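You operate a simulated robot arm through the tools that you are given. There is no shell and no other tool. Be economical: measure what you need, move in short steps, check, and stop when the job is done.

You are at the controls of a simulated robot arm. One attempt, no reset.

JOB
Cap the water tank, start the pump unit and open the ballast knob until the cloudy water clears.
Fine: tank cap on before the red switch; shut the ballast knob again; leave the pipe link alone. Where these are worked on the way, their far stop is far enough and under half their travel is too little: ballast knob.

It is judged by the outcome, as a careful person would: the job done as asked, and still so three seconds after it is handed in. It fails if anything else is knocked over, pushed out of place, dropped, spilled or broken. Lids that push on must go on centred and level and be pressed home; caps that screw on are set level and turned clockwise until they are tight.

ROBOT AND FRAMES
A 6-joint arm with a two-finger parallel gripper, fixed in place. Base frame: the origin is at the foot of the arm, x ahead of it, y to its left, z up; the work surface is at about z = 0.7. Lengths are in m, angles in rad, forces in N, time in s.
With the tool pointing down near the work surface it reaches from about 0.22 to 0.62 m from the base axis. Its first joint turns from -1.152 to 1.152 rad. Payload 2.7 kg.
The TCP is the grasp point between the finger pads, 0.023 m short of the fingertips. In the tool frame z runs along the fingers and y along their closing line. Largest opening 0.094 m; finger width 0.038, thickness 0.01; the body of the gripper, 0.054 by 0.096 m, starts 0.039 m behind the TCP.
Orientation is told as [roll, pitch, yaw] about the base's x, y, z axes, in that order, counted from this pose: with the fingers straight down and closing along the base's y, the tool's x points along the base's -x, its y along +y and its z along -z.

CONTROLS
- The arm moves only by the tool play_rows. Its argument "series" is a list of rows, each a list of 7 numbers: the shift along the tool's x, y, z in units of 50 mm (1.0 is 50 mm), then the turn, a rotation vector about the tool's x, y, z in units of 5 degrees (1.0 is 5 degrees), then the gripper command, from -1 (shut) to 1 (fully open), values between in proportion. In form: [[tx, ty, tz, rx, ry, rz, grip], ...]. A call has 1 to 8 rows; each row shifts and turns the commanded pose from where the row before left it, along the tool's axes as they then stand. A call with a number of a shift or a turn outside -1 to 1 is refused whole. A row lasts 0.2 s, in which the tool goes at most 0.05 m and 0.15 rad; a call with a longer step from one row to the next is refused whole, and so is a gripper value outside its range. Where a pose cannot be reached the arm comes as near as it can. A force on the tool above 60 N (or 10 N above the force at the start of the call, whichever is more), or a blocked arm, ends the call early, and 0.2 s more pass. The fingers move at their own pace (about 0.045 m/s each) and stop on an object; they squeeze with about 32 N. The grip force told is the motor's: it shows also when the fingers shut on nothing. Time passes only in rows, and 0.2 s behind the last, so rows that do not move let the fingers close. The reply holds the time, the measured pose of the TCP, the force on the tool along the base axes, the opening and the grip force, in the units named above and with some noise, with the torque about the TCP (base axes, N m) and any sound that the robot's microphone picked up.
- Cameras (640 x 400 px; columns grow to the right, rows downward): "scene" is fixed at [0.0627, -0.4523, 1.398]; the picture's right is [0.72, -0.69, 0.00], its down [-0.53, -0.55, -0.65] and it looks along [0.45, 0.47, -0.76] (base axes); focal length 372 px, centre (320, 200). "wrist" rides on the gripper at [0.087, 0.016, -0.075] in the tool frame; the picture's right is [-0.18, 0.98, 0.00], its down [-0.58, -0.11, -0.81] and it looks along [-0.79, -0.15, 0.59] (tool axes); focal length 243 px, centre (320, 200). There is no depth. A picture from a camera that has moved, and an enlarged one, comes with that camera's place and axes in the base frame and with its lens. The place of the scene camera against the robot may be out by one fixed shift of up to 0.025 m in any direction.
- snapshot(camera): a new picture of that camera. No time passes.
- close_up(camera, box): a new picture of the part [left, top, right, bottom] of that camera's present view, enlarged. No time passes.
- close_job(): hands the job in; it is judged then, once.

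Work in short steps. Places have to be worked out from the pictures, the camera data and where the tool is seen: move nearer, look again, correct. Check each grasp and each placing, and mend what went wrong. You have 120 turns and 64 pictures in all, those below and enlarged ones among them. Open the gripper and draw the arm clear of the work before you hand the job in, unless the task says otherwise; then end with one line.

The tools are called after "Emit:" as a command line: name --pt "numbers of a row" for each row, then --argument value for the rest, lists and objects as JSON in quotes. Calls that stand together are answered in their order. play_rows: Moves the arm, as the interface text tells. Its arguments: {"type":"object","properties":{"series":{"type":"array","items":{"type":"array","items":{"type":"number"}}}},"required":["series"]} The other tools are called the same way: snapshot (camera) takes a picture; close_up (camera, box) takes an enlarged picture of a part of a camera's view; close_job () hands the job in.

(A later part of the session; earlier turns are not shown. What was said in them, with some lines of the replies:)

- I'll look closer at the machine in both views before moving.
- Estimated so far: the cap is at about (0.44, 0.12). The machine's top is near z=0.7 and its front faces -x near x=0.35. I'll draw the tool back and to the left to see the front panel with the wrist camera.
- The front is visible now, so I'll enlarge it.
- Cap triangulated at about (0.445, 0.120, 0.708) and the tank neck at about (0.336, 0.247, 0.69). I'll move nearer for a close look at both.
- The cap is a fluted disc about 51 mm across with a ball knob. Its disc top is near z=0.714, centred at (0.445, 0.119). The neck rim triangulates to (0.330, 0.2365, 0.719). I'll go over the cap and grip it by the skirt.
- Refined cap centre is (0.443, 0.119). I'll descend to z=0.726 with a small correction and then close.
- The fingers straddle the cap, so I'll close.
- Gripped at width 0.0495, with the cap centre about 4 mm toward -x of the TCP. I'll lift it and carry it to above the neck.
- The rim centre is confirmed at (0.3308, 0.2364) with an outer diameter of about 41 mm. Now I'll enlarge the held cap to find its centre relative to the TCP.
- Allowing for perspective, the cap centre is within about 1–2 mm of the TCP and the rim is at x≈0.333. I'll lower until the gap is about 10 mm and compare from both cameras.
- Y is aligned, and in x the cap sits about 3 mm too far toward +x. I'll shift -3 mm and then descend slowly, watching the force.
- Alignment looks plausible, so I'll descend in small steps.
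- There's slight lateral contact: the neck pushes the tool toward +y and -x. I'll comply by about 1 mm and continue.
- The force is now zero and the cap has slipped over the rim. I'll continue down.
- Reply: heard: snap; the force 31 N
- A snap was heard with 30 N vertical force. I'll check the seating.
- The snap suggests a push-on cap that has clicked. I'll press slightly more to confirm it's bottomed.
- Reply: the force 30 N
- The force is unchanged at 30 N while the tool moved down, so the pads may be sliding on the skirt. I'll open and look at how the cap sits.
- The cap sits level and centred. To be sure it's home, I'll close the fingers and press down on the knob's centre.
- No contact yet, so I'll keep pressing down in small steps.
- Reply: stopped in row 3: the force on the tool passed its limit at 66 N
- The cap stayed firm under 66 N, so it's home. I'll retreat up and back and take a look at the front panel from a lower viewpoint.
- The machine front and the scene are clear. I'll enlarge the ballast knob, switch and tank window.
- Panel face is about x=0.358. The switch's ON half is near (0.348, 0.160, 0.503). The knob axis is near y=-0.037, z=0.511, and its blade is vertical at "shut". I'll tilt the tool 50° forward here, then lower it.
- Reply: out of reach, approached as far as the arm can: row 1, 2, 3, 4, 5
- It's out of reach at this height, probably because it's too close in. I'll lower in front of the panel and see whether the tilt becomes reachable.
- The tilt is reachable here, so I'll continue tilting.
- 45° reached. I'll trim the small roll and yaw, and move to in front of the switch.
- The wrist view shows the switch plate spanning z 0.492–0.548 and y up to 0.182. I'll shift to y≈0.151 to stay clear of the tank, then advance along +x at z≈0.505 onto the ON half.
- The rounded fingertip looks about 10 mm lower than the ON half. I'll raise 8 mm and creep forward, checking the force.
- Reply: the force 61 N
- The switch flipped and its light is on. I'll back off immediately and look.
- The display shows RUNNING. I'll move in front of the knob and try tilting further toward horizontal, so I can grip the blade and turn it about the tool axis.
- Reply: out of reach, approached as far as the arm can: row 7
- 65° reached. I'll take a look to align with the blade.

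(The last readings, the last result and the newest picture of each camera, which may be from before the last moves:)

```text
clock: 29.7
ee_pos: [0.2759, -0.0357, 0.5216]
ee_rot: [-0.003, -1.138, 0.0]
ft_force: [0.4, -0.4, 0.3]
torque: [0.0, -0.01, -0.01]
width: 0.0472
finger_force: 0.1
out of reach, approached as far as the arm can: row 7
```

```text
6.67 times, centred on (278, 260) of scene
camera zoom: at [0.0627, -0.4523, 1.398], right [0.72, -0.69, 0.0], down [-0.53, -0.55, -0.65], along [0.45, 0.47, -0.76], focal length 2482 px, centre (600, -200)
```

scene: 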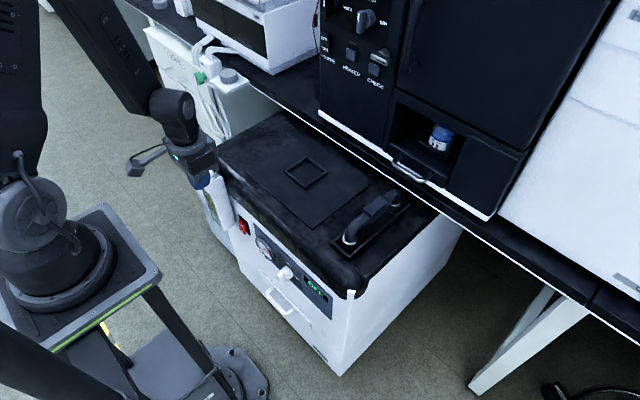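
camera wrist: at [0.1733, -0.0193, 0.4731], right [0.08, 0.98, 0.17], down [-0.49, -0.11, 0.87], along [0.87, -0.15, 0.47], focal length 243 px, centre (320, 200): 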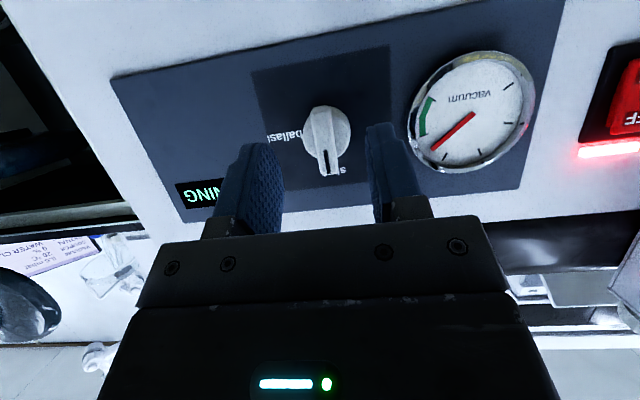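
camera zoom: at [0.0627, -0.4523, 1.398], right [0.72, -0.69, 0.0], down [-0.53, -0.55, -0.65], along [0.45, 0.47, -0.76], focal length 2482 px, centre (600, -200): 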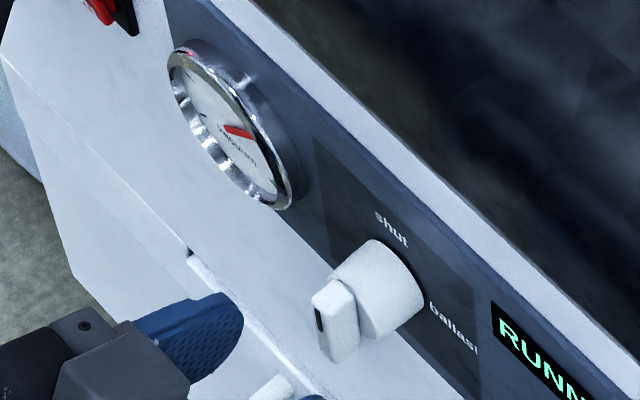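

The blade is centred near y=-0.0356, z 0.4925–0.5355, with its front at x≈0.322. A full horizontal turn isn't reachable, so I'll push the blade with closed fingers: beside its upper end on the +y side first, then sweep toward -y.

Emit:
play_rows --pt "0 0.24 0 0 0 0 -1" --pt "0 0.24 0 0 0 0 -1" --pt "0 0 0 0 0 0 -1" --pt "-0.4 0 0.26 0 0 0 -1" --pt "-0.416 0 0.266 0 0 0 -1" --pt "0 0 0 0 0 0 -1"

Emit:
snapshot --camera "wrist"

Emit:
close_up --camera "scene" --box '[230, 230, 326, 290]'

```text
clock: 31.1
ee_pos: [0.3161, -0.012, 0.5496]
ee_rot: [-0.001, -1.139, 0.0]
ft_force: [1.1, -0.6, -0.5]
torque: [0.01, 0.0, -0.01]
width: 0.0
finger_force: 32.2
out of reach, approached as far as the arm can: row 2
```

```text
21 pictures are left
camera wrist: at [0.2147, 0.0045, 0.5018], right [0.08, 0.98, 0.17], down [-0.49, -0.11, 0.87], along [0.87, -0.15, 0.47], focal length 243 px, centre (320, 200)
```

wrist: 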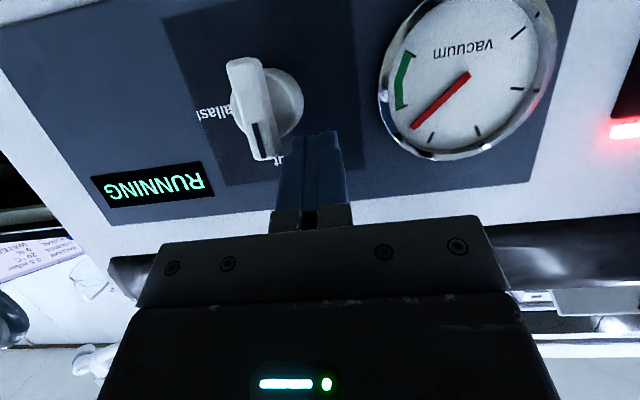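

```text
6.67 times, centred on (278, 260) of scene
camera zoom: at [0.0627, -0.4523, 1.398], right [0.72, -0.69, 0.0], down [-0.53, -0.55, -0.65], along [0.45, 0.47, -0.76], focal length 2482 px, centre (600, -200)
```

zoom: 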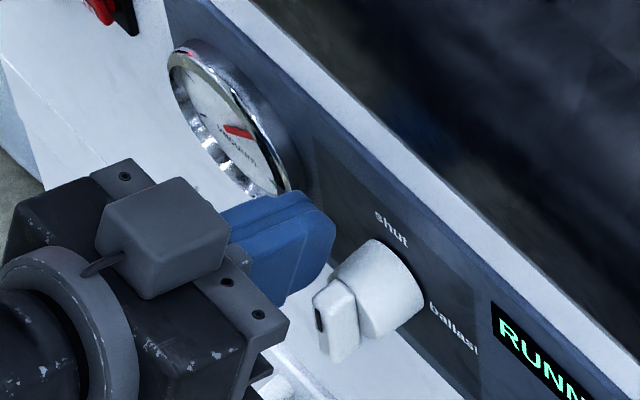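

The finger is beside the blade's upper end. I'll lower 3 mm and sweep toward -y.

Emit:
play_rows --pt "0.055 0 0.025 0 0 0 -1" --pt "0 -0.12 0 0 0 0 -1" --pt "0 -0.12 0 0 0 0 -1" --pt "0 -0.12 0 0 0 0 -1" --pt "0 -0.12 0 0 0 0 -1" --pt "0 0 0 0 0 0 -1"

Emit:
snapshot --camera "wrist"

```text
clock: 31.8
ee_pos: [0.3164, -0.0152, 0.5477]
ee_rot: [0.015, -1.144, 0.006]
ft_force: [-9.6, 7.3, 9.7]
torque: [0.08, 0.0, 0.08]
width: 0.0
finger_force: 32.2
stopped in row 3: the force on the tool passed its limit at 71 N (the readings are from after the stop); the commanded pose is now the measured one
```

```text
19 pictures are left
camera wrist: at [0.2141, -0.0013, 0.4999], right [0.06, 0.98, 0.17], down [-0.49, -0.12, 0.86], along [0.87, -0.13, 0.47], focal length 243 px, centre (320, 200)
```

wrist: 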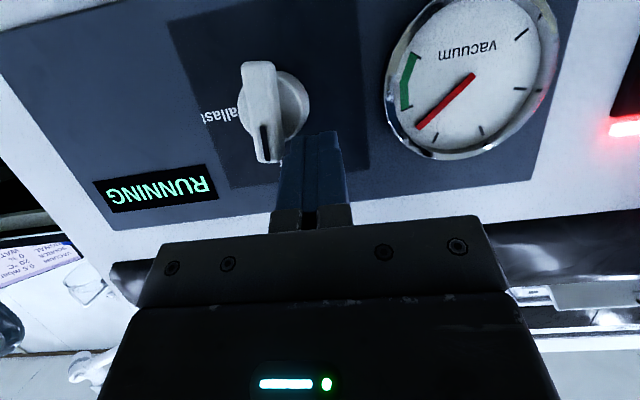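

The finger jammed on the knob's barrel rather than the blade. With less tilt the foremost point becomes the lower front corner, which suits pushing the blade better. I'll back off and reduce the tilt to about 25°.

Emit:
play_rows --pt "0.25 0.1 -0.545 0 0 0 -1" --pt "0.1 0 -0.2 0 1 0 -1" --pt "0 0 0 0 1 0 -1" --pt "0 0 0 0 1 0 -1" --pt "0 0 0 0 1 0 -1" --pt "0 0 0 0 1 0 -1" --pt "0 0 0 0 1 0 -1" --pt "0 0 0 0 1 0 -1"

Emit:
play_rows --pt "0 0 0 0 1 0 -1" --pt "0 0 0 0 0 0 -1"

Emit:
snapshot --camera "wrist"

```text
clock: 33.6
ee_pos: [0.2757, -0.0114, 0.5461]
ee_rot: [0.009, -0.529, 0.012]
ft_force: [-0.1, -0.6, 0.6]
torque: [0.0, -0.01, -0.01]
width: 0.0
finger_force: 32.1
```

```text
clock: 34.2
ee_pos: [0.277, -0.0121, 0.5476]
ee_rot: [0.008, -0.444, 0.014]
ft_force: [0.2, 0.1, 0.3]
torque: [-0.04, -0.02, 0.01]
width: 0.0
finger_force: 32.3
```

```text
18 pictures are left
camera wrist: at [0.1673, 0.0021, 0.5772], right [0.15, 0.99, 0.09], down [0.18, -0.11, 0.98], along [0.97, -0.13, -0.2], focal length 243 px, centre (320, 200)
```

wrist: 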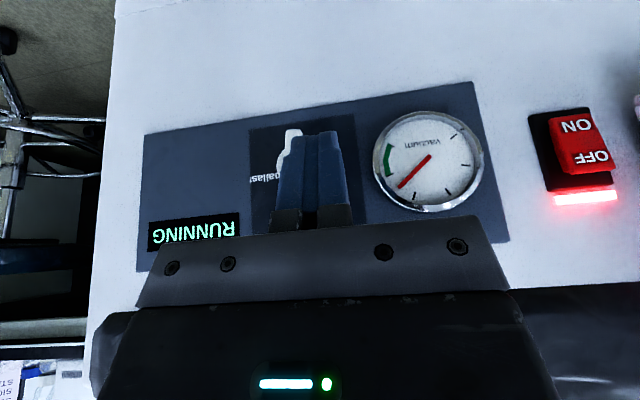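

At 25° tilt now. I'll advance so the lower front corner sits near (0.332, y, 0.527), then push toward -y gently.

Emit:
play_rows --pt "-0.43 0 0.485 0 0 0 -1" --pt "0 0 0 0 0 0 -1" --pt "0 -0.1 0 0 0 0 -1" --pt "0 -0.1 0 0 0 0 -1" --pt "0 -0.1 0 0 0 0 -1" --pt "0 0 0 0 0 0 -1"

Emit:
close_up --camera "scene" --box '[230, 230, 326, 290]'

```text
clock: 35.4
ee_pos: [0.3056, -0.0189, 0.5355]
ee_rot: [0.013, -0.442, 0.044]
ft_force: [-2.9, 8.1, 3.7]
torque: [0.07, -0.01, 0.25]
width: 0.0002
finger_force: 32.2
stopped in row 5: the force on the tool passed its limit at 72 N (the readings are from after the stop); the commanded pose is now the measured one
```

```text
6.67 times, centred on (278, 260) of scene
camera zoom: at [0.0626, -0.4522, 1.3981], right [0.72, -0.69, 0.0], down [-0.53, -0.55, -0.65], along [0.45, 0.47, -0.76], focal length 2482 px, centre (600, -200)
```

zoom: 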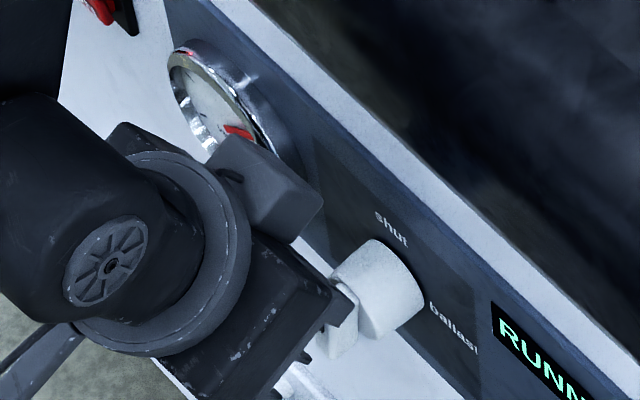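

The torque readings put contact at the blade root with a short lever. I'll raise 5 mm for more leverage, back off 2 mm in x and push much more slowly.

Emit:
play_rows --pt "-0.01 0.04 -0.1 0 0 0 -1" --pt "0 -0.03 0 0 0 0 -1" --pt "0 -0.03 0 0 0 0 -1" --pt "0 -0.03 0 0 0 0 -1" --pt "0 -0.03 0 0 0 0 -1" --pt "0 0 0 0 0 0 -1"

```text
clock: 36.8
ee_pos: [0.3042, -0.0235, 0.5415]
ee_rot: [0.013, -0.446, 0.042]
ft_force: [-10.9, 19.7, 37.2]
torque: [0.07, -0.32, 0.1]
width: 0.0003
finger_force: 31.9
```

The force now points up and toward +y. That means either the blade has rotated or the finger is on the barrel, so I'll look.

Emit:
play_rows --pt "0.3 0 -0.4 0 0 0 -1" --pt "0.1 0.6 0 0 0 0 -1" --pt "0 0 0 0 0 0 -1"

Emit:
close_up --camera "wrist" --box '[160, 40, 400, 190]'

```text
clock: 37.6
ee_pos: [0.2767, 0.004, 0.5496]
ee_rot: [0.013, -0.44, 0.041]
ft_force: [0.7, -0.3, 0.8]
torque: [0.02, 0.01, 0.0]
width: 0.0
finger_force: 31.8
```

```text
2.67 times, centred on (280, 115) of wrist
camera zoom: at [0.167, 0.0141, 0.5802], right [0.12, 0.99, 0.09], down [0.19, -0.11, 0.98], along [0.97, -0.1, -0.2], focal length 647 px, centre (427, 427)
```

zoom: 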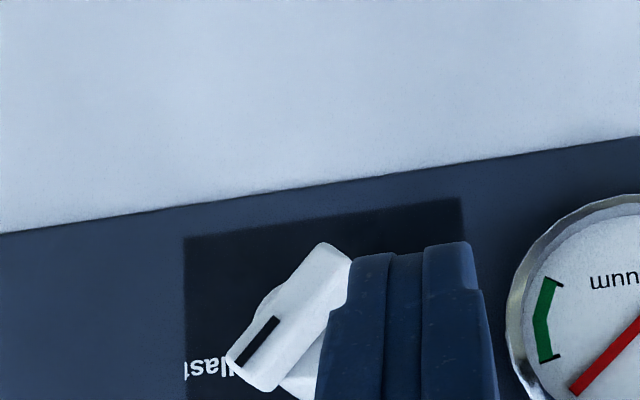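

The blade has turned about 50° toward "ballast", so slow pushing works. Next I'll go above the pointer end at y≈-0.05 and press down slowly to the stop.

Emit:
play_rows --pt "-0.13 -0.3 -0.27 0 0 0 -1" --pt "0 -0.78 0 0 0 0 -1" --pt "-0.48 0 0.226 0 0 0 -1" --pt "0.04 0 0.09 0 0 0 -1" --pt "0.04 0 0.09 0 0 0 -1" --pt "0 0 0 0 0 0 -1"

```text
clock: 39.0
ee_pos: [0.3066, -0.0499, 0.5526]
ee_rot: [0.012, -0.443, 0.039]
ft_force: [-5.2, -6.5, 11.3]
torque: [-0.09, 0.03, -0.14]
width: 0.0001
finger_force: 31.8
```

Contact is made, so I'll press down slowly.

Emit:
play_rows --pt "0.013 0 0.027 0 0 0 -1" --pt "0.013 0 0.027 0 0 0 -1" --pt "0.013 0 0.027 0 0 0 -1" --pt "0.013 0 0.027 0 0 0 -1" --pt "0.013 0 0.027 0 0 0 -1" --pt "0.013 0 0.027 0 0 0 -1" --pt "0.013 0 0.027 0 0 0 -1" --pt "0 0 0 0 0 0 -1"

Emit:
close_up --camera "scene" --box '[230, 230, 326, 290]'

```text
clock: 40.8
ee_pos: [0.3076, -0.0486, 0.544]
ee_rot: [0.012, -0.445, 0.041]
ft_force: [0.9, -1.8, 7.4]
torque: [0.07, -0.19, -0.01]
width: 0.0001
finger_force: 32.7
```

```text
6.67 times, centred on (278, 260) of scene
camera zoom: at [0.0626, -0.4523, 1.398], right [0.72, -0.69, 0.0], down [-0.53, -0.55, -0.65], along [0.45, 0.47, -0.76], focal length 2482 px, centre (600, -200)
```

zoom: 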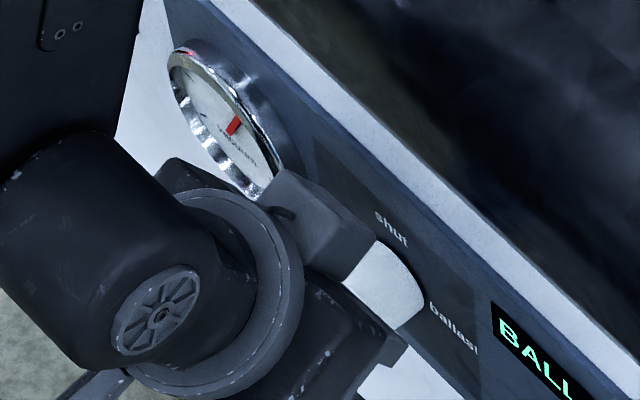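

The display now reads "BALL(AST)", so it's registering as open. I'll press further to the stop.

Emit:
play_rows --pt "0.013 0 0.027 0 0 0 -1" --pt "0.013 0 0.027 0 0 0 -1" --pt "0.013 0 0.027 0 0 0 -1" --pt "0.013 0 0.027 0 0 0 -1" --pt "0.013 0 0.027 0 0 0 -1" --pt "0.013 0 0.027 0 0 0 -1" --pt "0 0 0 0 0 0 -1"

```text
clock: 41.7
ee_pos: [0.3045, -0.048, 0.5402]
ee_rot: [0.013, -0.439, 0.039]
ft_force: [-4.6, 1.7, 13.8]
torque: [-0.06, -0.1, 0.02]
width: 0.0
finger_force: 31.6
stopped in row 4: the force on the tool passed its limit at 69 N (the readings are from after the stop); the commanded pose is now the measured one
```

Solid stop reached. I'll back off up and out, and look at the knob, display and tank window.

Emit:
play_rows --pt "-0.05 0 -0.2 0 0 0 -1" --pt "0.4 0 -0.4 0 0 0 -1" --pt "0.3 0.5 -0.5 0 0 0 -1" --pt "0 0.8 0 0 0 0 -1" --pt "0 0 0 0 0 0 -1"

Emit:
snapshot --camera "wrist"

```text
clock: 42.9
ee_pos: [0.2502, 0.0166, 0.5779]
ee_rot: [0.012, -0.442, 0.038]
ft_force: [0.3, 0.5, -0.6]
torque: [-0.02, 0.01, 0.01]
width: 0.0001
finger_force: 32.5
```

```text
14 pictures are left
camera wrist: at [0.1394, 0.0279, 0.6076], right [0.12, 0.99, 0.09], down [0.19, -0.11, 0.98], along [0.97, -0.1, -0.2], focal length 243 px, centre (320, 200)
```

wrist: 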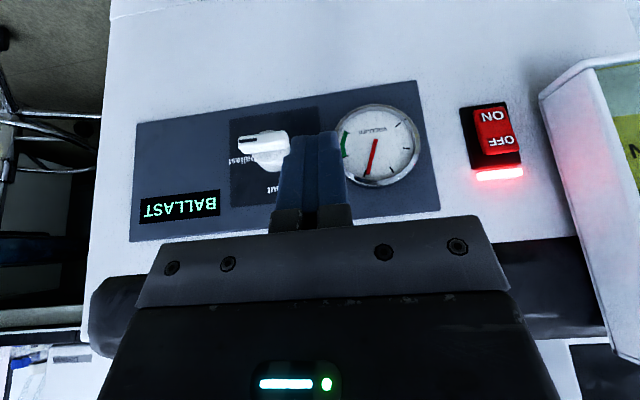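

The blade is horizontal, the display reads BALLAST. I'll move left to watch the tank window and wait.

Emit:
play_rows --pt "0 0.9 0 0 0 0 -1" --pt "0 0.9 0 0 0 0 -1" --pt "0 0 0 0 0 0 -1" --pt "0 0 0 0 0 0 -1" --pt "0 0 0 0 0 0 -1" --pt "0 0 0 0 0 0 -1" --pt "0 0 0 0 0 0 -1" --pt "0 0 0 0 0 0 -1"

Emit:
snapshot --camera "wrist"

```text
clock: 44.7
ee_pos: [0.2441, 0.1064, 0.5744]
ee_rot: [0.013, -0.441, 0.042]
ft_force: [-0.3, 0.2, -0.1]
torque: [0.02, -0.04, 0.01]
width: 0.0002
finger_force: 32.2
```

```text
13 pictures are left
camera wrist: at [0.1345, 0.1174, 0.6054], right [0.12, 0.99, 0.09], down [0.19, -0.11, 0.98], along [0.97, -0.1, -0.2], focal length 243 px, centre (320, 200)
```

wrist: 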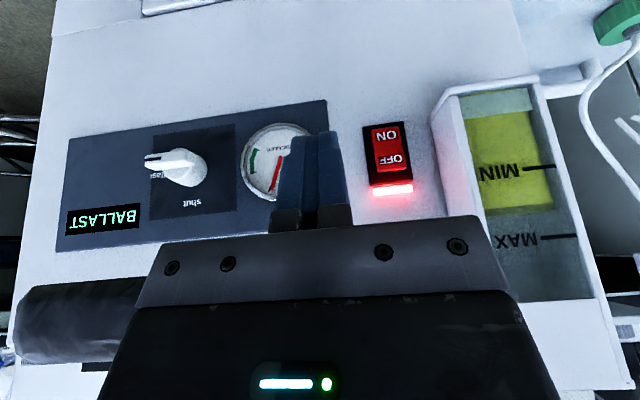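

Still yellow and cloudy, so I'll keep waiting.

Emit:
play_rows --pt "0 0 0 0 0 0 -1" --pt "0 0 0 0 0 0 -1" --pt "0 0 0 0 0 0 -1" --pt "0 0 0 0 0 0 -1" --pt "0 0 0 0 0 0 -1" --pt "0 0 0 0 0 0 -1" --pt "0 0 0 0 0 0 -1" --pt "0 0 0 0 0 0 -1"

Emit:
play_rows --pt "0 0 0 0 0 0 -1" --pt "0 0 0 0 0 0 -1" --pt "0 0 0 0 0 0 -1" --pt "0 0 0 0 0 0 -1" --pt "0 0 0 0 0 0 -1" --pt "0 0 0 0 0 0 -1" --pt "0 0 0 0 0 0 -1" --pt "0 0 0 0 0 0 -1"

Emit:
play_rows --pt "0 0 0 0 0 0 -1" --pt "0 0 0 0 0 0 -1" --pt "0 0 0 0 0 0 -1" --pt "0 0 0 0 0 0 -1" --pt "0 0 0 0 0 0 -1" --pt "0 0 0 0 0 0 -1" --pt "0 0 0 0 0 0 -1" --pt "0 0 0 0 0 0 -1"

Emit:
snapshot --camera "wrist"

```text
clock: 46.5
ee_pos: [0.245, 0.1076, 0.5749]
ee_rot: [0.013, -0.439, 0.038]
ft_force: [0.4, -0.5, -0.5]
torque: [0.01, 0.02, 0.02]
width: 0.0
finger_force: 31.9
```

```text
clock: 48.3
ee_pos: [0.2437, 0.1058, 0.5749]
ee_rot: [0.012, -0.439, 0.039]
ft_force: [1.6, 0.2, -0.6]
torque: [-0.03, 0.01, 0.0]
width: 0.0004
finger_force: 32.0
```

```text
clock: 50.1
ee_pos: [0.2441, 0.107, 0.5744]
ee_rot: [0.01, -0.439, 0.039]
ft_force: [-0.1, -0.2, -0.3]
torque: [-0.01, 0.04, 0.02]
width: 0.0
finger_force: 32.1
```

```text
12 pictures are left
camera wrist: at [0.1346, 0.1175, 0.6054], right [0.12, 0.99, 0.09], down [0.19, -0.11, 0.98], along [0.97, -0.1, -0.2], focal length 243 px, centre (320, 200)
```

wrist: 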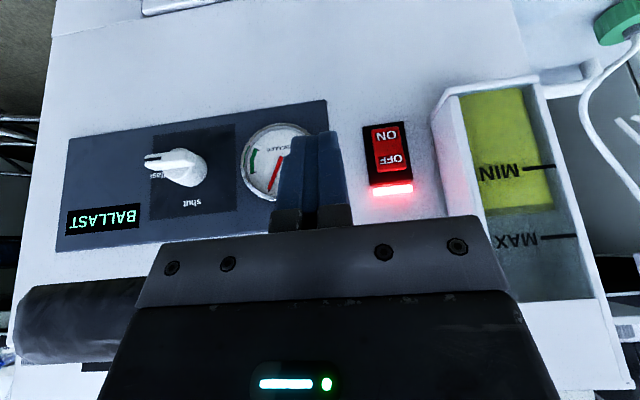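

The pale layer at the tank bottom (image top) seems to have disappeared. I'll enlarge to verify.

Emit:
close_up --camera "wrist" --box '[420, 60, 640, 310]'

```text
1.60 times, centred on (530, 185) of wrist
camera zoom: at [0.1346, 0.1175, 0.6054], right [0.12, 0.99, 0.09], down [0.19, -0.11, 0.98], along [0.97, -0.1, -0.2], focal length 388 px, centre (-16, 224)
```

zoom: 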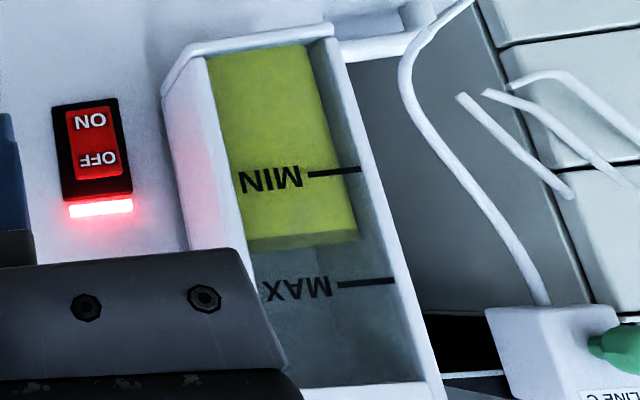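

The liquid is now uniform and the pale cloudy layer is gone. Now I'll shut the knob: position above the blade's +y end, trimming yaw and roll.

Emit:
play_rows --pt "0 -0.9 0 0.33 0 0.4 -1" --pt "0 -0.9 0 0 0 0 -1" --pt "0 -0.58 0 0 0 0 -1" --pt "-0.4 0 0.2 0 0 0 -1" --pt "0 0 0 0 0 0 -1"

```text
clock: 51.3
ee_pos: [0.2699, -0.0152, 0.576]
ee_rot: [0.0, -0.438, 0.003]
ft_force: [0.3, 0.0, -0.6]
torque: [-0.02, 0.01, 0.02]
width: 0.0001
finger_force: 32.3
```

Emit:
play_rows --pt "-0.42 0.05 0.2 0 0 0 -1" --pt "0 0 0.5 0 0 0 -1" --pt "0 0 0 0 0 0 -1"

Emit:
snapshot --camera "wrist"

```text
clock: 52.1
ee_pos: [0.3051, -0.01, 0.5543]
ee_rot: [0.001, -0.439, 0.003]
ft_force: [-0.4, -0.1, 0.7]
torque: [0.01, 0.01, 0.0]
width: 0.0
finger_force: 32.6
```

```text
10 pictures are left
camera wrist: at [0.196, 0.0043, 0.5845], right [0.17, 0.98, 0.08], down [0.18, -0.11, 0.98], along [0.97, -0.15, -0.2], focal length 243 px, centre (320, 200)
```

wrist: 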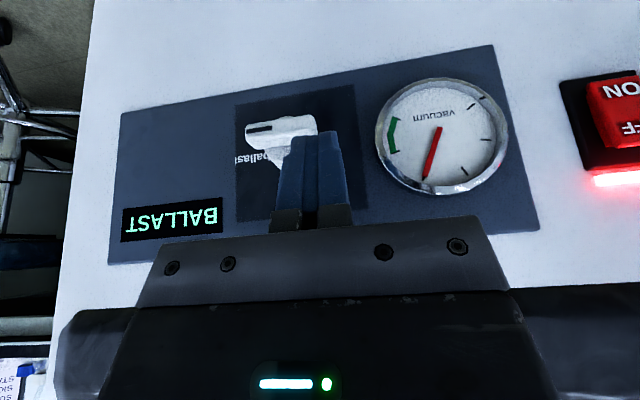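

The blade's +y end is at y≈-0.013. I'll shift 3 mm toward it and press down slowly.

Emit:
play_rows --pt "0 -0.06 0 0 0 0 -1" --pt "0.042 0 0.09 0 0 0 -1" --pt "0.042 0 0.09 0 0 0 -1" --pt "0.015 0 0.032 0 0 0 -1" --pt "0.015 0 0.032 0 0 0 -1" --pt "0.015 0 0.032 0 0 0 -1" --pt "0.015 0 0.032 0 0 0 -1" --pt "0 0 0 0 0 0 -1"

```text
clock: 53.9
ee_pos: [0.3052, -0.015, 0.5364]
ee_rot: [0.0, -0.44, 0.002]
ft_force: [-3.2, 6.0, 2.9]
torque: [0.1, 0.05, 0.04]
width: 0.0
finger_force: 32.0
```

Contact is light and the blade is moving. I'll continue down.

Emit:
play_rows --pt "0.017 0 0.036 0 0 0 -1" --pt "0.017 0 0.036 0 0 0 -1" --pt "0.017 0 0.036 0 0 0 -1" --pt "0.017 0 0.036 0 0 0 -1" --pt "0.017 0 0.036 0 0 0 -1" --pt "0.017 0 0.036 0 0 0 -1" --pt "0.017 0 0.036 0 0 0 -1" --pt "0 0 0 0 0 0 -1"

Emit:
snapshot --camera "wrist"

```text
clock: 55.7
ee_pos: [0.3025, -0.0132, 0.5225]
ee_rot: [0.001, -0.438, 0.001]
ft_force: [0.0, -0.3, 0.1]
torque: [-0.01, -0.01, -0.01]
width: 0.0
finger_force: 31.7
```

```text
9 pictures are left
camera wrist: at [0.1942, 0.0017, 0.5526], right [0.17, 0.98, 0.08], down [0.18, -0.11, 0.98], along [0.97, -0.15, -0.2], focal length 243 px, centre (320, 200)
```

wrist: 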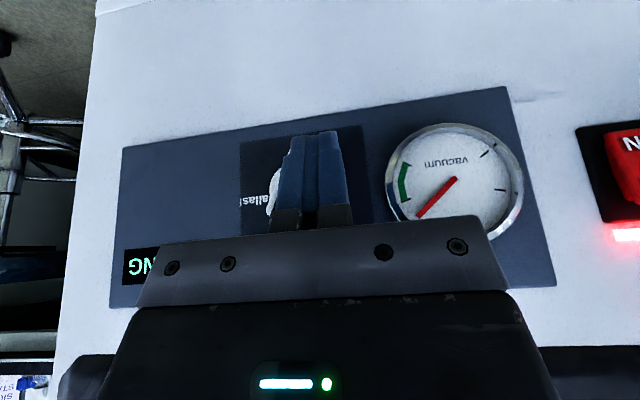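

The display is back to RUNNING. I'll lower to blade-bottom level and push slowly toward -y until the blade is flush with the stop.

Emit:
play_rows --pt "0.053 0 0.113 0 0 0 -1" --pt "0.053 0 0.113 0 0 0 -1" --pt "0 -0.04 0 0 0 0 -1" --pt "0 -0.04 0 0 0 0 -1" --pt "0 -0.03 0 0 0 0 -1" --pt "0 -0.02 0 0 0 0 -1" --pt "0 0 0 0 0 0 -1"

```text
clock: 57.0
ee_pos: [0.3027, -0.017, 0.5075]
ee_rot: [0.003, -0.433, 0.026]
ft_force: [-1.5, 12.2, 0.4]
torque: [-0.08, 0.0, 0.11]
width: 0.0
finger_force: 32.3
stopped in row 6: the force on the tool passed its limit at 63 N (the readings are from after the stop); the commanded pose is now the measured one
```

It's firm at 63 N, either flush at the stop or jammed. I'll back away and look.

Emit:
play_rows --pt "0 0.15 0 0 0 0 -1" --pt "0.4 0.3 -0.3 0 0 0 -1" --pt "0.2 0.8 -0.3 0 0 0 -1" --pt "0 0.4 0 0 0 0 -1" --pt "0 0 0 0 0 0 -1"

Emit:
close_up --camera "wrist" --box '[80, 60, 320, 210]'

```text
clock: 58.2
ee_pos: [0.2613, 0.0661, 0.5228]
ee_rot: [0.003, -0.437, 0.02]
ft_force: [0.9, 0.4, -0.7]
torque: [-0.03, 0.05, 0.01]
width: 0.0001
finger_force: 31.9
```

```text
2.67 times, centred on (200, 135) of wrist
camera zoom: at [0.1526, 0.0796, 0.5539], right [0.14, 0.99, 0.08], down [0.19, -0.11, 0.98], along [0.97, -0.13, -0.2], focal length 647 px, centre (640, 373)
```

zoom: 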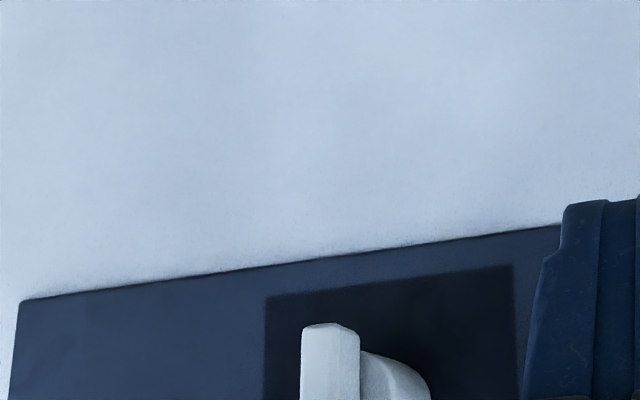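

The blade looks vertical again. I'll confirm knob, display and pump from the whole view.

Emit:
play_rows --pt "0.1 0.5 -0.6 0 0 0 -1" --pt "-0.1 0 -0.8 0 0 0 -1" --pt "0.4 0 -0.6 0 0 0 -1" --pt "0 0 0 0 0 0 -1"

Emit:
snapshot --camera "wrist"

Emit:
close_up --camera "scene" --box '[180, 170, 372, 290]'

```text
clock: 59.2
ee_pos: [0.1974, 0.0863, 0.6082]
ee_rot: [0.005, -0.437, 0.021]
ft_force: [-0.7, 0.6, -1.3]
torque: [0.0, 0.0, 0.02]
width: 0.0001
finger_force: 32.1
```

```text
7 pictures are left
camera wrist: at [0.0899, 0.1, 0.6391], right [0.14, 0.99, 0.08], down [0.19, -0.11, 0.98], along [0.97, -0.12, -0.2], focal length 243 px, centre (320, 200)
```

wrist: 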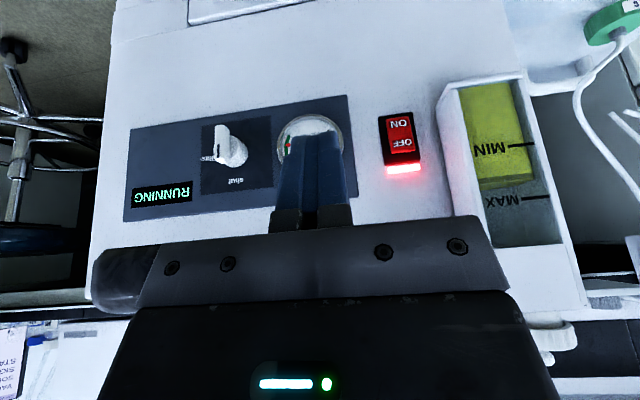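

```text
3.33 times, centred on (276, 230) of scene
camera zoom: at [0.0627, -0.4523, 1.398], right [0.72, -0.69, 0.0], down [-0.53, -0.55, -0.65], along [0.45, 0.47, -0.76], focal length 1241 px, centre (467, 100)
```

zoom: 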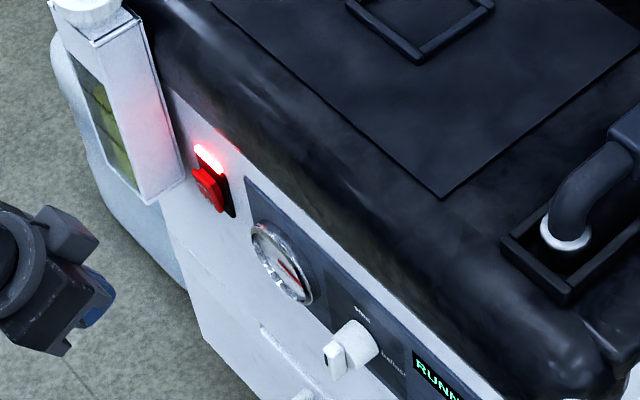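

All good: knob vertical at "shut", RUNNING, switch lit and the water uniform. I'll draw clear upward, open the gripper and do a final check.

Emit:
play_rows --pt "-0.38 0 -0.8 0 0.8 0 1" --pt "-0.3 0 -0.85 0 0.8 0 1" --pt "-0.25 0 -0.85 0 0.8 0 1" --pt "-0.2 -0.3 -0.85 0 0.8 0 1" --pt "-0.1 -0.3 -0.85 0 0.8 0 1" --pt "0 0 0 0 0 0 1"

Emit:
close_up --camera "scene" --box '[180, 150, 372, 290]'

Emit:
close_up --camera "scene" --box '[170, 150, 250, 200]'

Emit:
close_up --camera "wrist" --box '[120, 0, 560, 200]'

```text
clock: 60.6
ee_pos: [0.2146, 0.064, 0.8167]
ee_rot: [0.01, -0.091, 0.021]
ft_force: [7.5, 2.2, -2.0]
torque: [-0.18, 0.14, -0.28]
width: 0.0941
finger_force: 0.0
out of reach, approached as far as the arm can: row 4, 5
```

```text
2.86 times, centred on (276, 220) of scene
camera zoom: at [0.0629, -0.4523, 1.398], right [0.72, -0.69, 0.0], down [-0.53, -0.55, -0.65], along [0.45, 0.47, -0.76], focal length 1064 px, centre (446, 143)
```

zoom: 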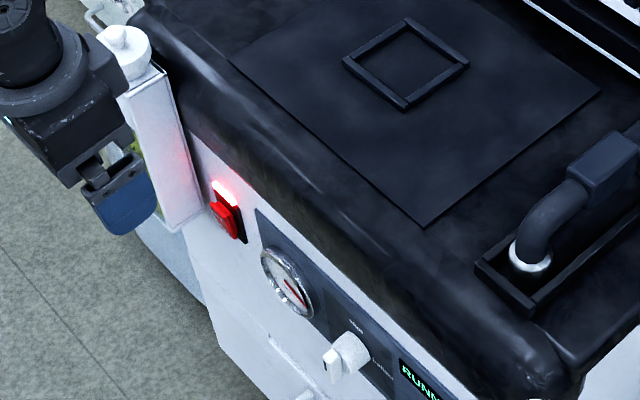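

```text
8.00 times, centred on (210, 175) of scene
camera zoom: at [0.0629, -0.4523, 1.398], right [0.72, -0.69, 0.0], down [-0.53, -0.55, -0.65], along [0.45, 0.47, -0.76], focal length 2978 px, centre (1200, 400)
```

zoom: 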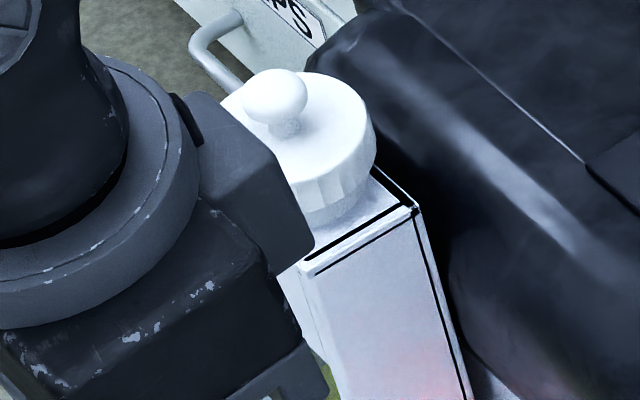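

```text
1.45 times, centred on (340, 100) of wrist
camera zoom: at [0.1232, 0.0767, 0.8833], right [0.16, 0.99, 0.03], down [0.51, -0.11, 0.85], along [0.85, -0.12, -0.52], focal length 353 px, centre (291, 346)
```

zoom: 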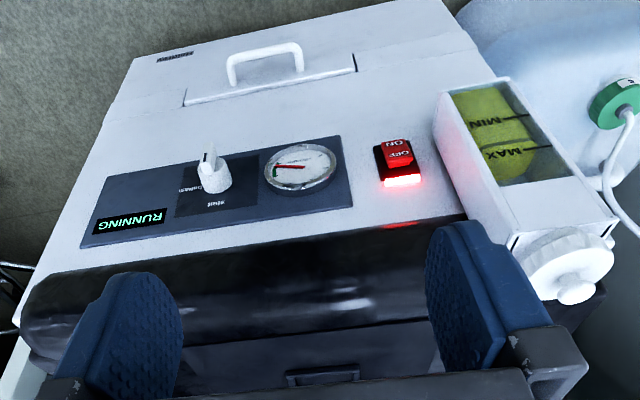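

Everything is in order. The residual force suggests I'm at the reach limit, so I'll ease up and forward until the arm rests free.

Emit:
play_rows --pt "-0.6 0 -0.3 0 0 0 1" --pt "-0.3 0 -0.8 0 0 0 1" --pt "0 0 -0.6 0 0 0 1" --pt "0 0 0 0 0 0 1"

Emit:
snapshot --camera "scene"

```text
clock: 61.6
ee_pos: [0.2539, 0.0658, 0.8804]
ee_rot: [0.004, -0.084, 0.023]
ft_force: [-0.1, -0.8, 0.5]
torque: [-0.03, 0.03, -0.02]
width: 0.094
finger_force: 0.0
out of reach, approached as far as the arm can: row 1, 2, 3
```

```text
2 pictures are left
```

scene: 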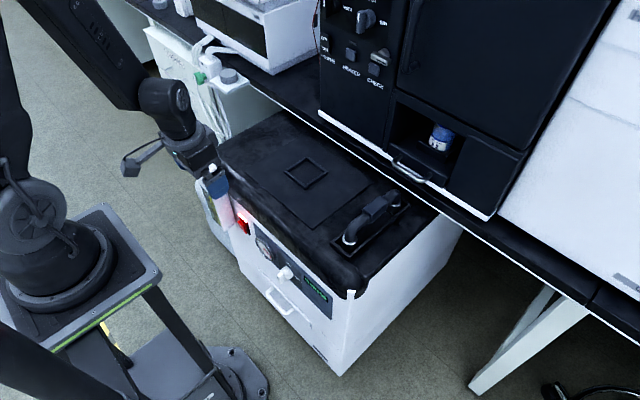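

The arm is free and clear, and the job is complete, so I'm handing it in.

Emit:
close_job

```text
The job is handed in.
```

The tank cap was pressed home before the switch, the pump is running, the ballast knob was opened to its stop until the cloudy layer was gone and then shut again, and the pipe link was not touched.
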